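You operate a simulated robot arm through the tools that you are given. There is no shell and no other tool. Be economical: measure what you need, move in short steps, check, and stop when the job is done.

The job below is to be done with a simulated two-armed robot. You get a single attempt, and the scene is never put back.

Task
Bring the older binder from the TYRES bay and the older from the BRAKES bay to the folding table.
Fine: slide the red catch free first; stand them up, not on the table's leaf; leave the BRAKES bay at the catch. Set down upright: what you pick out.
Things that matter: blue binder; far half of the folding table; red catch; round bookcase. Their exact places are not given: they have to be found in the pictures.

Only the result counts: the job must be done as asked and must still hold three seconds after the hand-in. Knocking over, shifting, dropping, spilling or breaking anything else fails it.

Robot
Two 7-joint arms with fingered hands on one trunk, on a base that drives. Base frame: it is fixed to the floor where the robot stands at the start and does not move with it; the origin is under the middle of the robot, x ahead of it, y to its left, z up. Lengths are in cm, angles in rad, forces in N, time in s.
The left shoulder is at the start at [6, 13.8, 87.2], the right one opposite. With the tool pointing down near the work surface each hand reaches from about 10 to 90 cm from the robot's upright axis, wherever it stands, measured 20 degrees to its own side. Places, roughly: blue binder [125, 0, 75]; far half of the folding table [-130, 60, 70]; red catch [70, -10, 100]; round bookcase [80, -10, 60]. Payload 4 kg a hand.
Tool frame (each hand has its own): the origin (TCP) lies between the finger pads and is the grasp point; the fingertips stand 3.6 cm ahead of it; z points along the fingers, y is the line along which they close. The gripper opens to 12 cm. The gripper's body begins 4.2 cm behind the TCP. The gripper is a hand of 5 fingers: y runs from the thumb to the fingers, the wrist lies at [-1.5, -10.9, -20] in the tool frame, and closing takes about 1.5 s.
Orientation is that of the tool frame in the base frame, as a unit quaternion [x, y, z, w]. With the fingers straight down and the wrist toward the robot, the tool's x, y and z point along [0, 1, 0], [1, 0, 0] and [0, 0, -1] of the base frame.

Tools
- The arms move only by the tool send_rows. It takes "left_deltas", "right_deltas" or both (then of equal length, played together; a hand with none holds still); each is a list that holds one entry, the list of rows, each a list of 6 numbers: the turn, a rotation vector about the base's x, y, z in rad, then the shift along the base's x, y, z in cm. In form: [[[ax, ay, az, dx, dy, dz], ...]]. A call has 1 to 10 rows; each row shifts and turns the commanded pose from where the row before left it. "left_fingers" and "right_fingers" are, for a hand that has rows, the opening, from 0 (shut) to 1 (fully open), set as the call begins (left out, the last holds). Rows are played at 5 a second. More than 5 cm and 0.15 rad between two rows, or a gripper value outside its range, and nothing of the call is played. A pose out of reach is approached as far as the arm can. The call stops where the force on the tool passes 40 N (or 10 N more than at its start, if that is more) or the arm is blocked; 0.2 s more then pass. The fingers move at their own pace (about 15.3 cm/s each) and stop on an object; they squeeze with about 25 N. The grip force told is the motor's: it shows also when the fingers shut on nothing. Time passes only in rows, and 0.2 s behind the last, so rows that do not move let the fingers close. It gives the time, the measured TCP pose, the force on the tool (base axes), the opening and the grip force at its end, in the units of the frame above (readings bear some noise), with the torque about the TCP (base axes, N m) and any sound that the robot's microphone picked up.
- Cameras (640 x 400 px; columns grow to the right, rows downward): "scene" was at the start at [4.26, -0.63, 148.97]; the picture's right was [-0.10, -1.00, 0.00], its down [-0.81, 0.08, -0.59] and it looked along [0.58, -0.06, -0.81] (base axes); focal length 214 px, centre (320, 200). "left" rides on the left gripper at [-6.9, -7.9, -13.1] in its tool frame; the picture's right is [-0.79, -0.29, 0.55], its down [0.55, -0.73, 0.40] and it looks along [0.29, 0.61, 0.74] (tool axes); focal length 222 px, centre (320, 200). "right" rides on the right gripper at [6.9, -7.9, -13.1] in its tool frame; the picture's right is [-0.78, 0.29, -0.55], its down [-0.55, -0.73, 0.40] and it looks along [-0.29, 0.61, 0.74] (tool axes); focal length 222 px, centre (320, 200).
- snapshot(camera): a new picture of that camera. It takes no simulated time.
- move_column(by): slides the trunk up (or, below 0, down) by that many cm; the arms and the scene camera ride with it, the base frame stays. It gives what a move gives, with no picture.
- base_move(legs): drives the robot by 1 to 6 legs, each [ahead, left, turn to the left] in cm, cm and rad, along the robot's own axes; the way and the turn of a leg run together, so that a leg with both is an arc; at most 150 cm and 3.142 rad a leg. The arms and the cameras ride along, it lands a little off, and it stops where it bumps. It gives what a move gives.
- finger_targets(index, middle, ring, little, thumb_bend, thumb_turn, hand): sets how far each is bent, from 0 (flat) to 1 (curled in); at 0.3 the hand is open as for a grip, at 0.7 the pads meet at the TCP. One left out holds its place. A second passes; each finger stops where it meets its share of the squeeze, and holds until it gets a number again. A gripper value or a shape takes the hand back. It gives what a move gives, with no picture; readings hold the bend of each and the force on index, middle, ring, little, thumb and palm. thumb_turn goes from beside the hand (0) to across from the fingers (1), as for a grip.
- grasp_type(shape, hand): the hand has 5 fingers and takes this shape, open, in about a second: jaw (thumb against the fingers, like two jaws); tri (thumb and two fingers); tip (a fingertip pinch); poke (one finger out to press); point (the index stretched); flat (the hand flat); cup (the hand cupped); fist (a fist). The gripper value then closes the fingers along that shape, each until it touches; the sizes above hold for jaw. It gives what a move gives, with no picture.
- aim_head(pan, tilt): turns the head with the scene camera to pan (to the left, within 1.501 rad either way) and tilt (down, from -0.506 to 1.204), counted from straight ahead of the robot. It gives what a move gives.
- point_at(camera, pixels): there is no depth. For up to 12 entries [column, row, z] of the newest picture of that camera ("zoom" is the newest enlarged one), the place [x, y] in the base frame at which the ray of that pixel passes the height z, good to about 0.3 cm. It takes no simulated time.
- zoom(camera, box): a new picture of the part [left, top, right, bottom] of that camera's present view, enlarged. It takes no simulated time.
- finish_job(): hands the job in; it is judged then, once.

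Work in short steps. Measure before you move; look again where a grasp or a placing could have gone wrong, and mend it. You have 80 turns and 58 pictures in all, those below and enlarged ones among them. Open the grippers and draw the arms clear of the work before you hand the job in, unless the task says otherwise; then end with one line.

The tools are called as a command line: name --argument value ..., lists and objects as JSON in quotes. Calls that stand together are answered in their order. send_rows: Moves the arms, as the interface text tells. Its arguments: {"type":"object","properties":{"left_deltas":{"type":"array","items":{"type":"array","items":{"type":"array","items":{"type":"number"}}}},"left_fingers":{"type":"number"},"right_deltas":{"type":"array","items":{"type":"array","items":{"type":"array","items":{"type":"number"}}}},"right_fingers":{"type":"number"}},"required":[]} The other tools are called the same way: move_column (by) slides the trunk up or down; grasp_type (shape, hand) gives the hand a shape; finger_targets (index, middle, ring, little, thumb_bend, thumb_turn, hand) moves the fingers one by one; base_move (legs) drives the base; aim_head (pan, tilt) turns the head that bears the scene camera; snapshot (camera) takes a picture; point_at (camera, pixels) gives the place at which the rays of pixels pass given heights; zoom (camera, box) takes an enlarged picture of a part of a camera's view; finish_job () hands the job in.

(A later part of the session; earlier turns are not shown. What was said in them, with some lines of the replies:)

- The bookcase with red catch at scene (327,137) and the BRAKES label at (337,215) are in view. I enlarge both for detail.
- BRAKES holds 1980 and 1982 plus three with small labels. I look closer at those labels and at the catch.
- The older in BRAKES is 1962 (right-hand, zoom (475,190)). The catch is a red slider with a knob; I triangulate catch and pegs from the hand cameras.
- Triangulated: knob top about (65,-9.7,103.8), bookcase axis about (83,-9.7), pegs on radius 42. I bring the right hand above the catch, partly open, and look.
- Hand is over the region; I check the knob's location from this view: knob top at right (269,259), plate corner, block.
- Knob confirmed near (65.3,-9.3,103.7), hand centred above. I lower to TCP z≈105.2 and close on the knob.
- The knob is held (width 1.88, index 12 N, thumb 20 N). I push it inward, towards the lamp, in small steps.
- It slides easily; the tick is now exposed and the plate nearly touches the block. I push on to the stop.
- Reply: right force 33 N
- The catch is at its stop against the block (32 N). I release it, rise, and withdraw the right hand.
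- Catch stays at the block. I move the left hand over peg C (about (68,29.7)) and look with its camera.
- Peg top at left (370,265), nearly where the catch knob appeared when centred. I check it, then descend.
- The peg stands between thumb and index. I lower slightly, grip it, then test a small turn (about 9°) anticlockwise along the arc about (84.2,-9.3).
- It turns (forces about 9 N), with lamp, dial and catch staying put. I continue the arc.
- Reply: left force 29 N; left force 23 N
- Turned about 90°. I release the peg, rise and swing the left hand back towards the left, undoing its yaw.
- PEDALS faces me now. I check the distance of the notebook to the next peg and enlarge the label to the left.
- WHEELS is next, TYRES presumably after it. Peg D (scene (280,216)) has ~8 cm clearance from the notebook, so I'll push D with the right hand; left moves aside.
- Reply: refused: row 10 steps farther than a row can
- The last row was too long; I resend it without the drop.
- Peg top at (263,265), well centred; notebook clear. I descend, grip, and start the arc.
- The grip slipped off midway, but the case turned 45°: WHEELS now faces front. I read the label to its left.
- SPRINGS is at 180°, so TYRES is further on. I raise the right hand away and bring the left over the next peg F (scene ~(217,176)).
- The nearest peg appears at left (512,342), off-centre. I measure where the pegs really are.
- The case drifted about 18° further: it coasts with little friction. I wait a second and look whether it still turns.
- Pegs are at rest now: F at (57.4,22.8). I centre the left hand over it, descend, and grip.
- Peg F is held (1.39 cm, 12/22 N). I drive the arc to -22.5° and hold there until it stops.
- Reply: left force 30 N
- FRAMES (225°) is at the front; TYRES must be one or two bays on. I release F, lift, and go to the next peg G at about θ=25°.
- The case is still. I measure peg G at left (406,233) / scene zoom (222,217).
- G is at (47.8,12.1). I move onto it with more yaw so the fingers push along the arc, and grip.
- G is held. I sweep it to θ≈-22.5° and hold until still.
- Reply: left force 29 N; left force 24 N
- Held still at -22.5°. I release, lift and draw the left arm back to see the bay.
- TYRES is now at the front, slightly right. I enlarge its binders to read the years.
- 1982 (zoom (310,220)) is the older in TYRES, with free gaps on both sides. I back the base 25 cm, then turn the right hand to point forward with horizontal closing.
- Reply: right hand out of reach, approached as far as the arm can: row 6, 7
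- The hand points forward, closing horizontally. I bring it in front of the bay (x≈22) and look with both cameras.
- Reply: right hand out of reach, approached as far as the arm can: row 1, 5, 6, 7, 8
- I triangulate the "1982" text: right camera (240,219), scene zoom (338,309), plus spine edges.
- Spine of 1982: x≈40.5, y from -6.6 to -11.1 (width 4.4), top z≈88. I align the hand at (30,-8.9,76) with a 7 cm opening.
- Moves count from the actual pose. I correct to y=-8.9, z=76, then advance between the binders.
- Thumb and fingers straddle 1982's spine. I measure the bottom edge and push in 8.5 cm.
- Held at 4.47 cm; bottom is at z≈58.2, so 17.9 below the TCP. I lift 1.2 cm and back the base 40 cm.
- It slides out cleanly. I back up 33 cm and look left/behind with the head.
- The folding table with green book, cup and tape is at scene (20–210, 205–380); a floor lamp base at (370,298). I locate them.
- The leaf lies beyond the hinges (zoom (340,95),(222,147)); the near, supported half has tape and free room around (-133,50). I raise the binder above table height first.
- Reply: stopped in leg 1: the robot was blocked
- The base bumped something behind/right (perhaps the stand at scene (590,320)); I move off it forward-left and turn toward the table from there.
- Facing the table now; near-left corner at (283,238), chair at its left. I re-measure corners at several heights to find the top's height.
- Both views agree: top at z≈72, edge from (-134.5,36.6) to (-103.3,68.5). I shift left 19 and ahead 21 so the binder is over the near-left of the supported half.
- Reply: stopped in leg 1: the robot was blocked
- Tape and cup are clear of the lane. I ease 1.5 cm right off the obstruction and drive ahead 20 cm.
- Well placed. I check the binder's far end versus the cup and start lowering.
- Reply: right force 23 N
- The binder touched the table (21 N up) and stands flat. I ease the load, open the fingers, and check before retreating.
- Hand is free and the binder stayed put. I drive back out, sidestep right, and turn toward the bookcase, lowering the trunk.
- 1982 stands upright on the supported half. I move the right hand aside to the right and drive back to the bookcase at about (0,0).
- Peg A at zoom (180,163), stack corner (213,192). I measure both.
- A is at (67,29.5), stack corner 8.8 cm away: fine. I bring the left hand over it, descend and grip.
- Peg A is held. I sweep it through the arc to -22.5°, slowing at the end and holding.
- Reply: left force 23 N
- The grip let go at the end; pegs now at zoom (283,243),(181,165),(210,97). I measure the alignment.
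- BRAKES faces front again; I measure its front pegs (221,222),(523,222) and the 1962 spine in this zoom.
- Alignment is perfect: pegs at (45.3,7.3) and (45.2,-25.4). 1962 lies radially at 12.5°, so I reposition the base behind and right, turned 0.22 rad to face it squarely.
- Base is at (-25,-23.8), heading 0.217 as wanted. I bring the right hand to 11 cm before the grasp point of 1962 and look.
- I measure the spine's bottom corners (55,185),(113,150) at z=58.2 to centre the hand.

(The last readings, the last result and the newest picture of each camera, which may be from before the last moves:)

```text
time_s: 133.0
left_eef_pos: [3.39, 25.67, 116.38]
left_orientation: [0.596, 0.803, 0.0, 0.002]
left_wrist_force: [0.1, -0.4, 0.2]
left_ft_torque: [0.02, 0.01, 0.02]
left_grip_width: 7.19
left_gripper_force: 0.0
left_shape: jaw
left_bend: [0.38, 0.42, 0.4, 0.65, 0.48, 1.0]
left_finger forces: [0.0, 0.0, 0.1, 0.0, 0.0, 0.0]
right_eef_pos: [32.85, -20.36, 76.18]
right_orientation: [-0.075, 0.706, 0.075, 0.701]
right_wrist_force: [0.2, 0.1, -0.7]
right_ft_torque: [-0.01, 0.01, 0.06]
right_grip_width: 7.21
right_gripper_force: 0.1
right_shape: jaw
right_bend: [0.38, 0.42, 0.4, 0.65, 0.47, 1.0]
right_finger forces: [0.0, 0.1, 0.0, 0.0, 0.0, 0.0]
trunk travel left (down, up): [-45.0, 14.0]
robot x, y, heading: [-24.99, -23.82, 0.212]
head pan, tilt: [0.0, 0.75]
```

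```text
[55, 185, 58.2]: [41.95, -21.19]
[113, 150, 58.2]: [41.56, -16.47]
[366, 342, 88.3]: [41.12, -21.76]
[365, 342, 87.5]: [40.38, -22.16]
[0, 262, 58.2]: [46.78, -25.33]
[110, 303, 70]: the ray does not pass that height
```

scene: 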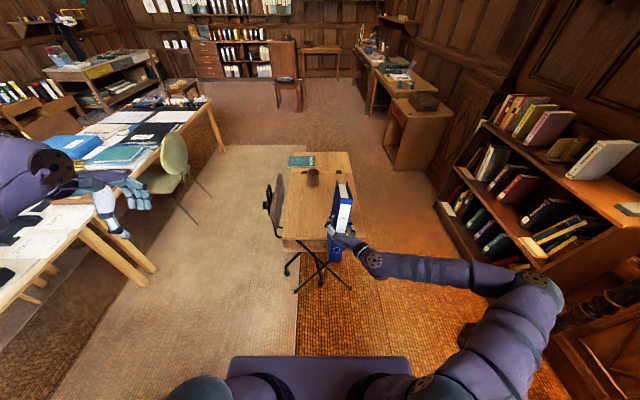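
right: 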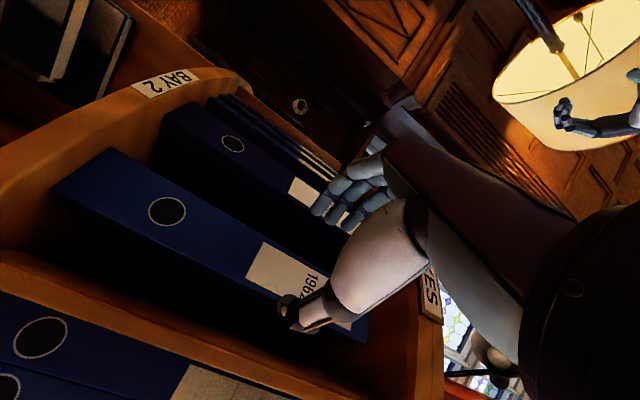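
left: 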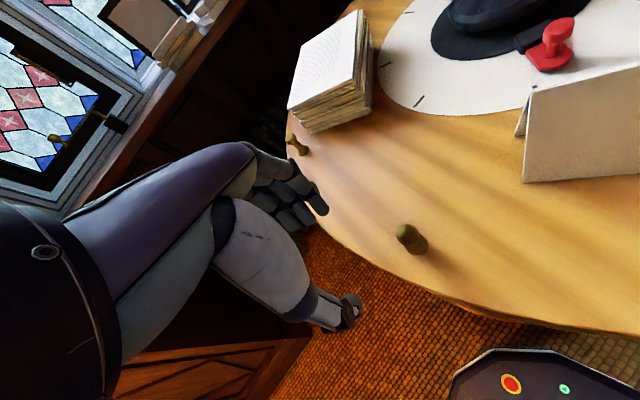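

Same relative view as with 1982; I shift 0.5 cm right and advance 10.7 cm along the heading, then close.

send_rows --right_deltas '[[[0, 0, 0, 0.1, -0.5, 0], [0, 0, 0, 2.4, 0.525, 0], [0, 0, 0, 2.4, 0.525, 0], [0, 0, 0, 2.4, 0.525, 0], [0, 0, 0, 2.0, 0.43, 0], [0, 0, 0, 1.25, 0.27, 0]]]'

send_rows --right_deltas '[[[0, 0, 0, 0, 0, 0], [0, 0, 0, 0, 0, 0], [0, 0, 0, 0, 0, 0], [0, 0, 0, 0, 0, 0], [0, 0, 0, 0, 0, 0], [0, 0, 0, 0, 0, 0], [0, 0, 0, 0, 0, 0]]]' --right_fingers 0

```text
time_s: 134.4
left_eef_pos: [3.56, 25.75, 116.45]
left_orientation: [0.596, 0.803, 0.001, 0.001]
left_wrist_force: [-0.2, -0.9, 0.6]
left_ft_torque: [-0.01, 0.01, -0.01]
left_grip_width: 7.16
left_gripper_force: 0.1
left_shape: jaw
left_bend: [0.38, 0.42, 0.4, 0.65, 0.48, 1.0]
left_finger forces: [0.1, 0.0, 0.1, 0.0, 0.0, 0.0]
right_eef_pos: [43.43, -18.72, 75.94]
right_orientation: [-0.074, 0.706, 0.075, 0.7]
right_wrist_force: [0.8, -0.8, 0.0]
right_ft_torque: [0.01, 0.01, 0.0]
right_grip_width: 7.2
right_gripper_force: 0.1
right_shape: jaw
right_bend: [0.38, 0.42, 0.4, 0.65, 0.47, 1.0]
right_finger forces: [0.0, 0.1, 0.1, 0.1, 0.0, 0.0]
trunk travel left (down, up): [-45.0, 14.0]
robot x, y, heading: [-24.6, -23.9, 0.211]
head pan, tilt: [0.0, 0.75]
```

```text
time_s: 136.0
left_eef_pos: [3.55, 25.7, 116.4]
left_orientation: [0.596, 0.803, 0.0, 0.001]
left_wrist_force: [-0.5, -0.8, 0.5]
left_ft_torque: [-0.01, 0.0, 0.02]
left_grip_width: 7.16
left_gripper_force: 0.1
left_shape: jaw
left_bend: [0.38, 0.42, 0.4, 0.65, 0.48, 1.0]
left_finger forces: [0.0, 0.1, 0.1, 0.1, 0.0, 0.1]
right_eef_pos: [43.4, -18.74, 76.02]
right_orientation: [-0.074, 0.705, 0.075, 0.701]
right_wrist_force: [2.6, -0.7, 0.5]
right_ft_torque: [-0.14, -0.07, -0.07]
right_grip_width: 4.5
right_gripper_force: 24.8
right_shape: jaw
right_bend: [0.5, 0.53, 0.52, 0.71, 0.65, 1.0]
right_finger forces: [11.2, 6.0, 2.8, 1.5, 22.8, 0.1]
trunk travel left (down, up): [-45.0, 14.0]
robot x, y, heading: [-24.86, -23.65, 0.218]
head pan, tilt: [0.0, 0.75]
```

Held at 4.50 cm. I lift 1.2 cm, draw it out along the heading with the arm, then the base backs off.

send_rows --right_deltas '[[[0, 0, 0, 0, 0, 0.4], [0, 0, 0, 0, 0, 0.4], [0, 0, 0, 0, 0, 0.4], [0, 0, 0, 0, 0, 0], [0, 0, 0, -0.98, -0.22, 0], [0, 0, 0, -1.46, -0.33, 0], [0, 0, 0, -1.46, -0.33, 0], [0, 0, 0, -1.46, -0.33, 0], [0, 0, 0, 0, 0, 0]]]'

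base_move --legs '[[-33, 0, 0]]'

snapshot --camera "scene"

```text
time_s: 138.0
left_eef_pos: [3.58, 25.68, 116.33]
left_orientation: [0.596, 0.803, 0.0, 0.001]
left_wrist_force: [0.3, 0.0, -0.4]
left_ft_torque: [-0.01, -0.01, 0.03]
left_grip_width: 7.18
left_gripper_force: 0.1
left_shape: jaw
left_bend: [0.38, 0.42, 0.4, 0.65, 0.48, 1.0]
left_finger forces: [0.1, 0.0, 0.0, 0.0, 0.0, 0.0]
right_eef_pos: [38.2, -19.78, 77.28]
right_orientation: [-0.074, 0.706, 0.075, 0.701]
right_wrist_force: [-0.9, 0.9, -4.1]
right_ft_torque: [-0.07, 0.17, 0.04]
right_grip_width: 4.5
right_gripper_force: 24.8
right_shape: jaw
right_bend: [0.49, 0.53, 0.54, 0.71, 0.65, 0.99]
right_finger forces: [14.1, 5.3, 2.7, 0.5, 22.9, 0.0]
trunk travel left (down, up): [-45.0, 14.0]
robot x, y, heading: [-24.88, -24.03, 0.216]
head pan, tilt: [0.0, 0.75]
```

```text
time_s: 140.2
left_eef_pos: [-28.64, 18.54, 116.5]
left_orientation: [0.598, 0.802, 0.0, 0.001]
left_wrist_force: [-0.2, 0.1, -0.4]
left_ft_torque: [-0.04, -0.02, -0.02]
left_grip_width: 7.14
left_gripper_force: 0.1
left_shape: jaw
left_bend: [0.38, 0.42, 0.4, 0.65, 0.48, 1.0]
left_finger forces: [0.1, 0.0, 0.1, 0.0, 0.0, 0.0]
right_eef_pos: [5.69, -27.11, 77.26]
right_orientation: [-0.073, 0.706, 0.074, 0.701]
right_wrist_force: [0.5, 0.1, -4.9]
right_ft_torque: [-0.06, 0.37, 0.01]
right_grip_width: 4.5
right_gripper_force: 24.4
right_shape: jaw
right_bend: [0.49, 0.53, 0.54, 0.71, 0.65, 0.98]
right_finger forces: [14.3, 4.9, 3.0, 0.5, 23.0, 0.0]
trunk travel left (down, up): [-45.0, 14.0]
robot x, y, heading: [-56.88, -31.34, 0.209]
head pan, tilt: [0.0, 0.75]
```

```text
4 pictures are left
```

scene: 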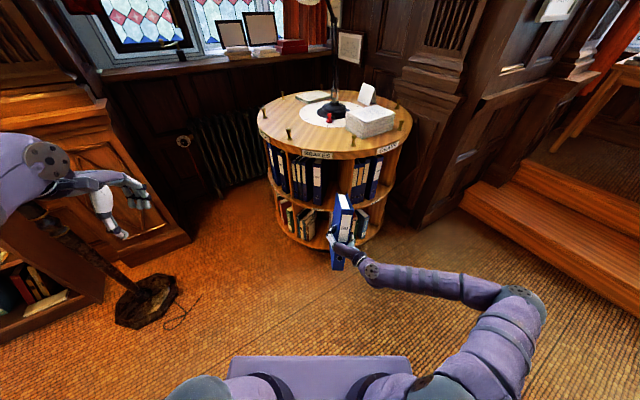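

1962 is out. I check the pegs to see the case stayed aligned: (288,129),(354,138),(264,108).

point_at --camera "scene" --pixels '[[288, 130, 103.5], [354, 138, 103.5], [264, 109, 103.5], [317, 154, 94]]'

move_column --by 14

send_rows --right_deltas '[[[0, 0, 0, 0, 0, 2], [0, 0, 0, 0, 0, 2], [0, 0, 0, 0, 0, 1.7], [0, 0, 0, 0, 0, 0]]]'

```text
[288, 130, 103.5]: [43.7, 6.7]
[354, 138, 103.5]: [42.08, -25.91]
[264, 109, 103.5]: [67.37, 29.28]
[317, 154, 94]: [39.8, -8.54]
```

```text
time_s: 141.8
left_eef_pos: [-28.52, 18.64, 130.46]
left_orientation: [0.598, 0.802, 0.0, 0.001]
left_wrist_force: [-0.4, 0.2, -0.8]
left_ft_torque: [-0.02, 0.0, 0.0]
left_grip_width: 7.17
left_gripper_force: 0.0
left_shape: jaw
left_bend: [0.38, 0.42, 0.4, 0.65, 0.48, 1.0]
left_finger forces: [0.0, 0.1, 0.0, 0.0, 0.0, 0.0]
right_eef_pos: [5.76, -27.02, 91.22]
right_orientation: [-0.072, 0.706, 0.072, 0.7]
right_wrist_force: [-0.9, -0.2, -5.6]
right_ft_torque: [-0.12, 0.32, 0.01]
right_grip_width: 4.48
right_gripper_force: 25.1
right_shape: jaw
right_bend: [0.49, 0.53, 0.54, 0.71, 0.65, 0.98]
right_finger forces: [14.2, 5.0, 2.9, 0.3, 23.0, 0.0]
trunk travel left (down, up): [-59.0, 0.0]
robot x, y, heading: [-57.04, -30.94, 0.216]
head pan, tilt: [0.0, 0.75]
```

```text
time_s: 142.8
left_eef_pos: [-28.46, 18.59, 130.36]
left_orientation: [0.598, 0.802, 0.001, 0.0]
left_wrist_force: [0.6, 0.1, 0.2]
left_ft_torque: [-0.02, -0.01, 0.02]
left_grip_width: 7.19
left_gripper_force: 0.0
left_shape: jaw
left_bend: [0.38, 0.42, 0.4, 0.65, 0.48, 1.0]
left_finger forces: [0.1, 0.0, 0.1, 0.1, 0.0, 0.1]
right_eef_pos: [5.62, -27.13, 96.83]
right_orientation: [-0.073, 0.707, 0.073, 0.7]
right_wrist_force: [0.0, -0.4, -5.8]
right_ft_torque: [-0.09, 0.28, -0.01]
right_grip_width: 4.49
right_gripper_force: 24.8
right_shape: jaw
right_bend: [0.49, 0.53, 0.54, 0.71, 0.65, 0.98]
right_finger forces: [14.3, 4.9, 2.9, 0.3, 22.9, 0.1]
trunk travel left (down, up): [-59.0, 0.0]
robot x, y, heading: [-57.33, -30.79, 0.214]
head pan, tilt: [0.0, 0.75]
```

The case remains aligned. I drive to the turning spot by the table and turn to face it.

base_move --legs '[[-2.6, 29, 0], [0, 0, 1.083], [0, 0, 1.083]]'

```text
time_s: 150.3
left_eef_pos: [-122.7, -7.62, 130.43]
left_orientation: [-0.431, 0.902, 0.001, 0.001]
left_wrist_force: [-0.4, -0.4, -0.2]
left_ft_torque: [0.0, 0.0, -0.01]
left_grip_width: 7.19
left_gripper_force: 0.0
left_shape: jaw
left_bend: [0.38, 0.42, 0.4, 0.65, 0.48, 1.0]
left_finger forces: [0.0, 0.0, 0.0, 0.0, 0.1, 0.1]
right_eef_pos: [-104.48, 46.46, 96.8]
right_orientation: [0.659, -0.265, -0.654, -0.261]
right_wrist_force: [0.6, 0.4, -6.1]
right_ft_torque: [-0.23, -0.25, -0.02]
right_grip_width: 4.49
right_gripper_force: 25.2
right_shape: jaw
right_bend: [0.49, 0.53, 0.54, 0.71, 0.65, 0.98]
right_finger forces: [14.2, 4.9, 2.9, 0.3, 23.0, 0.1]
trunk travel left (down, up): [-59.0, 0.0]
robot x, y, heading: [-65.66, -2.96, 2.383]
head pan, tilt: [0.0, 0.75]
```

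Turned to 2.383. I sidestep 4.6 left and go 22 ahead, to set 1962 between the first binder and the tape, then look.

base_move --legs '[[0, 4.6, 0], [22.3, 0, 0]]'

zoom --camera "scene" --box '[220, 120, 440, 280]'

```text
time_s: 152.5
left_eef_pos: [-142.31, 4.32, 130.31]
left_orientation: [-0.432, 0.902, 0.0, 0.001]
left_wrist_force: [0.2, 1.4, 0.1]
left_ft_torque: [-0.01, -0.03, -0.02]
left_grip_width: 7.15
left_gripper_force: 0.0
left_shape: jaw
left_bend: [0.38, 0.42, 0.4, 0.65, 0.48, 1.0]
left_finger forces: [0.0, 0.0, 0.0, 0.1, 0.0, 0.0]
right_eef_pos: [-124.23, 58.57, 96.81]
right_orientation: [0.66, -0.264, -0.653, -0.261]
right_wrist_force: [-0.7, 0.6, -5.2]
right_ft_torque: [-0.21, -0.27, 0.0]
right_grip_width: 4.49
right_gripper_force: 25.1
right_shape: jaw
right_bend: [0.49, 0.53, 0.54, 0.71, 0.65, 0.98]
right_finger forces: [14.1, 5.2, 2.9, 0.4, 23.2, 0.0]
trunk travel left (down, up): [-59.0, 0.0]
robot x, y, heading: [-85.26, 8.99, 2.385]
head pan, tilt: [0.0, 0.75]
```

```text
2.50 times, centred on (330, 200) of scene
```

zoom: 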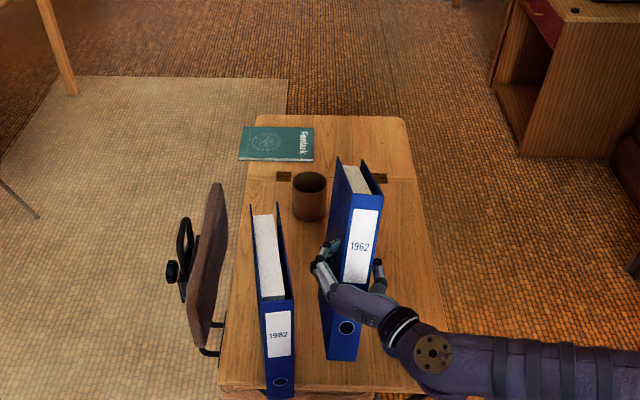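

1962 hangs just right of 1982 with clear gaps. I lower it 5.0 cm to contact.

send_rows --right_deltas '[[[0, 0, 0, 0, 0, -1.5], [0, 0, 0, 0, 0, -1.5], [0, 0, 0, 0, 0, -1.2], [0, 0, 0, 0, 0, -0.5], [0, 0, 0, 0, 0, -0.3], [0, 0, 0, 0, 0, 0]]]'

```text
time_s: 153.9
left_eef_pos: [-142.01, 4.01, 130.53]
left_orientation: [-0.432, 0.902, 0.002, 0.0]
left_wrist_force: [-0.2, 0.3, -0.5]
left_ft_torque: [-0.01, 0.04, -0.01]
left_grip_width: 7.21
left_gripper_force: 0.0
left_shape: jaw
left_bend: [0.38, 0.42, 0.4, 0.65, 0.48, 1.0]
left_finger forces: [0.1, 0.0, 0.0, 0.1, 0.0, 0.0]
right_eef_pos: [-124.03, 58.1, 92.13]
right_orientation: [0.657, -0.263, -0.656, -0.261]
right_wrist_force: [6.1, -8.9, 25.0]
right_ft_torque: [0.15, 0.74, 0.13]
right_grip_width: 4.5
right_gripper_force: 25.4
right_shape: jaw
right_bend: [0.49, 0.53, 0.53, 0.71, 0.65, 1.0]
right_finger forces: [16.9, 7.6, 4.1, 1.1, 25.0, 0.1]
trunk travel left (down, up): [-59.0, 0.0]
robot x, y, heading: [-85.66, 8.97, 2.384]
head pan, tilt: [0.0, 0.75]
```

The table carries it (25 N up). I ease the load, open, pause, and draw straight back.

send_rows --right_deltas '[[[0, 0, 0, 0, 0, 0.3], [0, 0, 0, 0, 0, 0]]]'

send_rows --right_deltas '[[[0, 0, 0, 0, 0, 0], [0, 0, 0, 0, 0, 0], [0, 0, 0, 0, 0, 0], [0, 0, 0, 0, 0, 0], [0, 0, 0, 0, 0, 0]]]' --right_fingers 0.75

send_rows --right_deltas '[[[0, 0, 0, 0.73, -0.69, 0], [0, 0, 0, 1.45, -1.38, 0], [0, 0, 0, 1.45, -1.38, 0], [0, 0, 0, 1.45, -1.38, 0]]]'

base_move --legs '[[-20, 0, 0]]'

zoom --camera "scene" --box '[200, 100, 440, 270]'

```text
time_s: 154.5
left_eef_pos: [-142.06, 3.9, 130.44]
left_orientation: [-0.432, 0.902, 0.002, 0.0]
left_wrist_force: [0.3, -0.3, -0.4]
left_ft_torque: [-0.03, 0.03, 0.03]
left_grip_width: 7.21
left_gripper_force: 0.0
left_shape: jaw
left_bend: [0.38, 0.42, 0.4, 0.65, 0.48, 1.0]
left_finger forces: [0.0, 0.0, 0.0, 0.0, 0.1, 0.0]
right_eef_pos: [-124.04, 58.18, 92.39]
right_orientation: [0.659, -0.263, -0.654, -0.261]
right_wrist_force: [4.2, -7.3, 18.2]
right_ft_torque: [0.11, 0.5, 0.08]
right_grip_width: 4.56
right_gripper_force: 24.9
right_shape: jaw
right_bend: [0.48, 0.53, 0.53, 0.71, 0.65, 1.0]
right_finger forces: [16.5, 7.4, 3.9, 0.8, 24.7, 0.0]
trunk travel left (down, up): [-59.0, 0.0]
robot x, y, heading: [-85.43, 8.63, 2.381]
head pan, tilt: [0.0, 0.75]
```

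```text
time_s: 155.7
left_eef_pos: [-142.15, 4.16, 130.52]
left_orientation: [-0.432, 0.902, 0.001, 0.0]
left_wrist_force: [-0.8, 0.1, 0.9]
left_ft_torque: [-0.04, -0.03, 0.02]
left_grip_width: 7.18
left_gripper_force: 0.0
left_shape: jaw
left_bend: [0.38, 0.42, 0.4, 0.65, 0.48, 1.0]
left_finger forces: [0.1, 0.0, 0.0, 0.0, 0.1, 0.0]
right_eef_pos: [-124.15, 58.3, 92.0]
right_orientation: [0.659, -0.264, -0.654, -0.26]
right_wrist_force: [1.4, 0.1, -0.7]
right_ft_torque: [0.02, 0.04, 0.0]
right_grip_width: 8.99
right_gripper_force: 0.1
right_shape: jaw
right_bend: [0.33, 0.37, 0.35, 0.56, 0.4, 0.99]
right_finger forces: [0.4, 0.0, 0.1, 0.0, 1.2, 0.0]
trunk travel left (down, up): [-59.0, 0.0]
robot x, y, heading: [-85.33, 8.82, 2.386]
head pan, tilt: [0.0, 0.75]
```

```text
time_s: 156.7
left_eef_pos: [-142.23, 4.27, 130.4]
left_orientation: [-0.432, 0.902, 0.001, 0.0]
left_wrist_force: [0.9, 0.3, 0.3]
left_ft_torque: [0.02, -0.01, 0.03]
left_grip_width: 7.19
left_gripper_force: 0.0
left_shape: jaw
left_bend: [0.38, 0.42, 0.4, 0.65, 0.48, 1.0]
left_finger forces: [0.0, 0.1, 0.0, 0.1, 0.0, 0.1]
right_eef_pos: [-118.98, 53.37, 92.21]
right_orientation: [0.659, -0.263, -0.655, -0.26]
right_wrist_force: [-0.9, 0.6, -0.5]
right_ft_torque: [0.02, 0.02, 0.03]
right_grip_width: 8.96
right_gripper_force: 0.1
right_shape: jaw
right_bend: [0.33, 0.37, 0.35, 0.56, 0.4, 0.99]
right_finger forces: [0.1, 0.0, 0.1, 0.1, 0.0, 0.0]
trunk travel left (down, up): [-59.0, 0.0]
robot x, y, heading: [-85.26, 8.69, 2.386]
head pan, tilt: [0.0, 0.75]
```

```text
time_s: 158.3
left_eef_pos: [-127.53, -9.63, 130.46]
left_orientation: [-0.432, 0.902, 0.003, 0.0]
left_wrist_force: [0.2, -0.9, -0.4]
left_ft_torque: [0.01, 0.02, 0.02]
left_grip_width: 7.19
left_gripper_force: 0.0
left_shape: jaw
left_bend: [0.38, 0.42, 0.4, 0.65, 0.48, 1.0]
left_finger forces: [0.0, 0.0, 0.1, 0.0, 0.0, 0.1]
right_eef_pos: [-104.19, 39.69, 92.19]
right_orientation: [0.659, -0.264, -0.654, -0.261]
right_wrist_force: [0.1, -1.4, -0.3]
right_ft_torque: [-0.03, 0.0, -0.01]
right_grip_width: 8.95
right_gripper_force: 0.1
right_shape: jaw
right_bend: [0.33, 0.37, 0.35, 0.56, 0.4, 0.99]
right_finger forces: [0.0, 0.0, 0.1, 0.1, 0.0, 0.0]
trunk travel left (down, up): [-59.0, 0.0]
robot x, y, heading: [-70.76, -4.79, 2.383]
head pan, tilt: [0.0, 0.75]
```

```text
2.35 times, centred on (320, 185) of scene
```

zoom: 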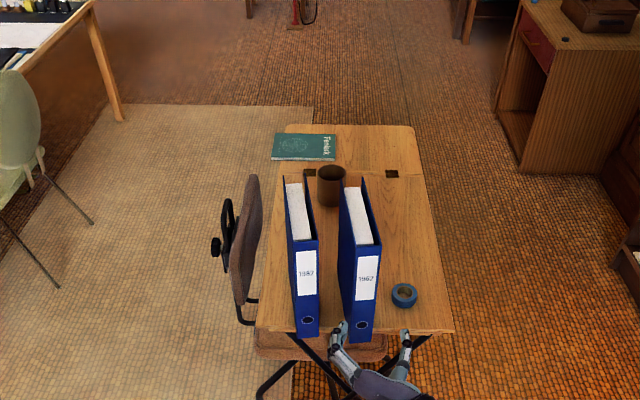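

Both binders stand upright on the supported half. I use one picture to confirm the bookcase is still at BRAKES, turning partway back.

base_move --legs '[[0, -5, 0], [0, 0, -1.4]]'

aim_head --pan -0.98 --tilt 0.5

zoom --camera "scene" --box '[220, 120, 420, 270]'

```text
time_s: 162.7
left_eef_pos: [-80.21, 54.32, 130.38]
left_orientation: [0.261, 0.965, 0.001, 0.0]
left_wrist_force: [0.0, 0.0, -1.1]
left_ft_torque: [0.02, -0.02, -0.01]
left_grip_width: 7.16
left_gripper_force: 0.1
left_shape: jaw
left_bend: [0.38, 0.42, 0.4, 0.65, 0.48, 1.0]
left_finger forces: [0.0, 0.0, 0.0, 0.1, 0.0, 0.0]
right_eef_pos: [-28.1, 38.63, 92.24]
right_orientation: [-0.328, 0.63, 0.326, 0.624]
right_wrist_force: [-0.4, -0.6, 0.5]
right_ft_torque: [-0.02, 0.0, 0.03]
right_grip_width: 9.01
right_gripper_force: 0.1
right_shape: jaw
right_bend: [0.33, 0.37, 0.35, 0.56, 0.4, 0.99]
right_finger forces: [0.1, 0.0, 0.1, 0.0, 0.1, 0.0]
trunk travel left (down, up): [-59.0, 0.0]
robot x, y, heading: [-66.98, -1.46, 0.959]
head pan, tilt: [0.0, 0.75]
```

```text
time_s: 164.0
left_eef_pos: [-80.3, 54.39, 130.47]
left_orientation: [0.261, 0.965, 0.001, 0.001]
left_wrist_force: [0.0, -0.5, 0.5]
left_ft_torque: [0.01, -0.02, 0.02]
left_grip_width: 7.18
left_gripper_force: 0.1
left_shape: jaw
left_bend: [0.38, 0.42, 0.4, 0.65, 0.48, 1.0]
left_finger forces: [0.1, 0.1, 0.0, 0.0, 0.1, 0.0]
right_eef_pos: [-27.97, 38.73, 92.2]
right_orientation: [-0.328, 0.63, 0.325, 0.625]
right_wrist_force: [-0.5, 0.3, -0.7]
right_ft_torque: [0.0, -0.03, 0.03]
right_grip_width: 8.99
right_gripper_force: 0.0
right_shape: jaw
right_bend: [0.33, 0.37, 0.35, 0.56, 0.4, 0.99]
right_finger forces: [0.1, 0.1, 0.0, 0.0, 0.0, 0.0]
trunk travel left (down, up): [-59.0, 0.0]
robot x, y, heading: [-67.04, -1.12, 0.962]
head pan, tilt: [-0.979, 0.499]
```

```text
2.67 times, centred on (320, 195) of scene
```

zoom: 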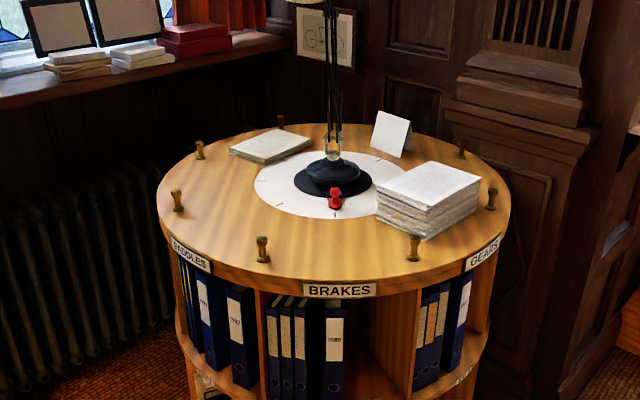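

BRAKES sits square at the catch (label (340,290), pegs level at (262,243) and (414,243)). Both hands are open and clear, so I hand in.

finish_job

```text
The job is handed in.
```

The job is handed in: the 1982 TYRES and 1962 BRAKES binders stand upright on the folding table's supported half, off the leaf. The catch was slid free first, and the BRAKES bay was back at the catch in the last picture. The base stopped twice against an unseen obstacle between the bookcase and the table; no later picture showed anything moved, though I never saw the spot itself.
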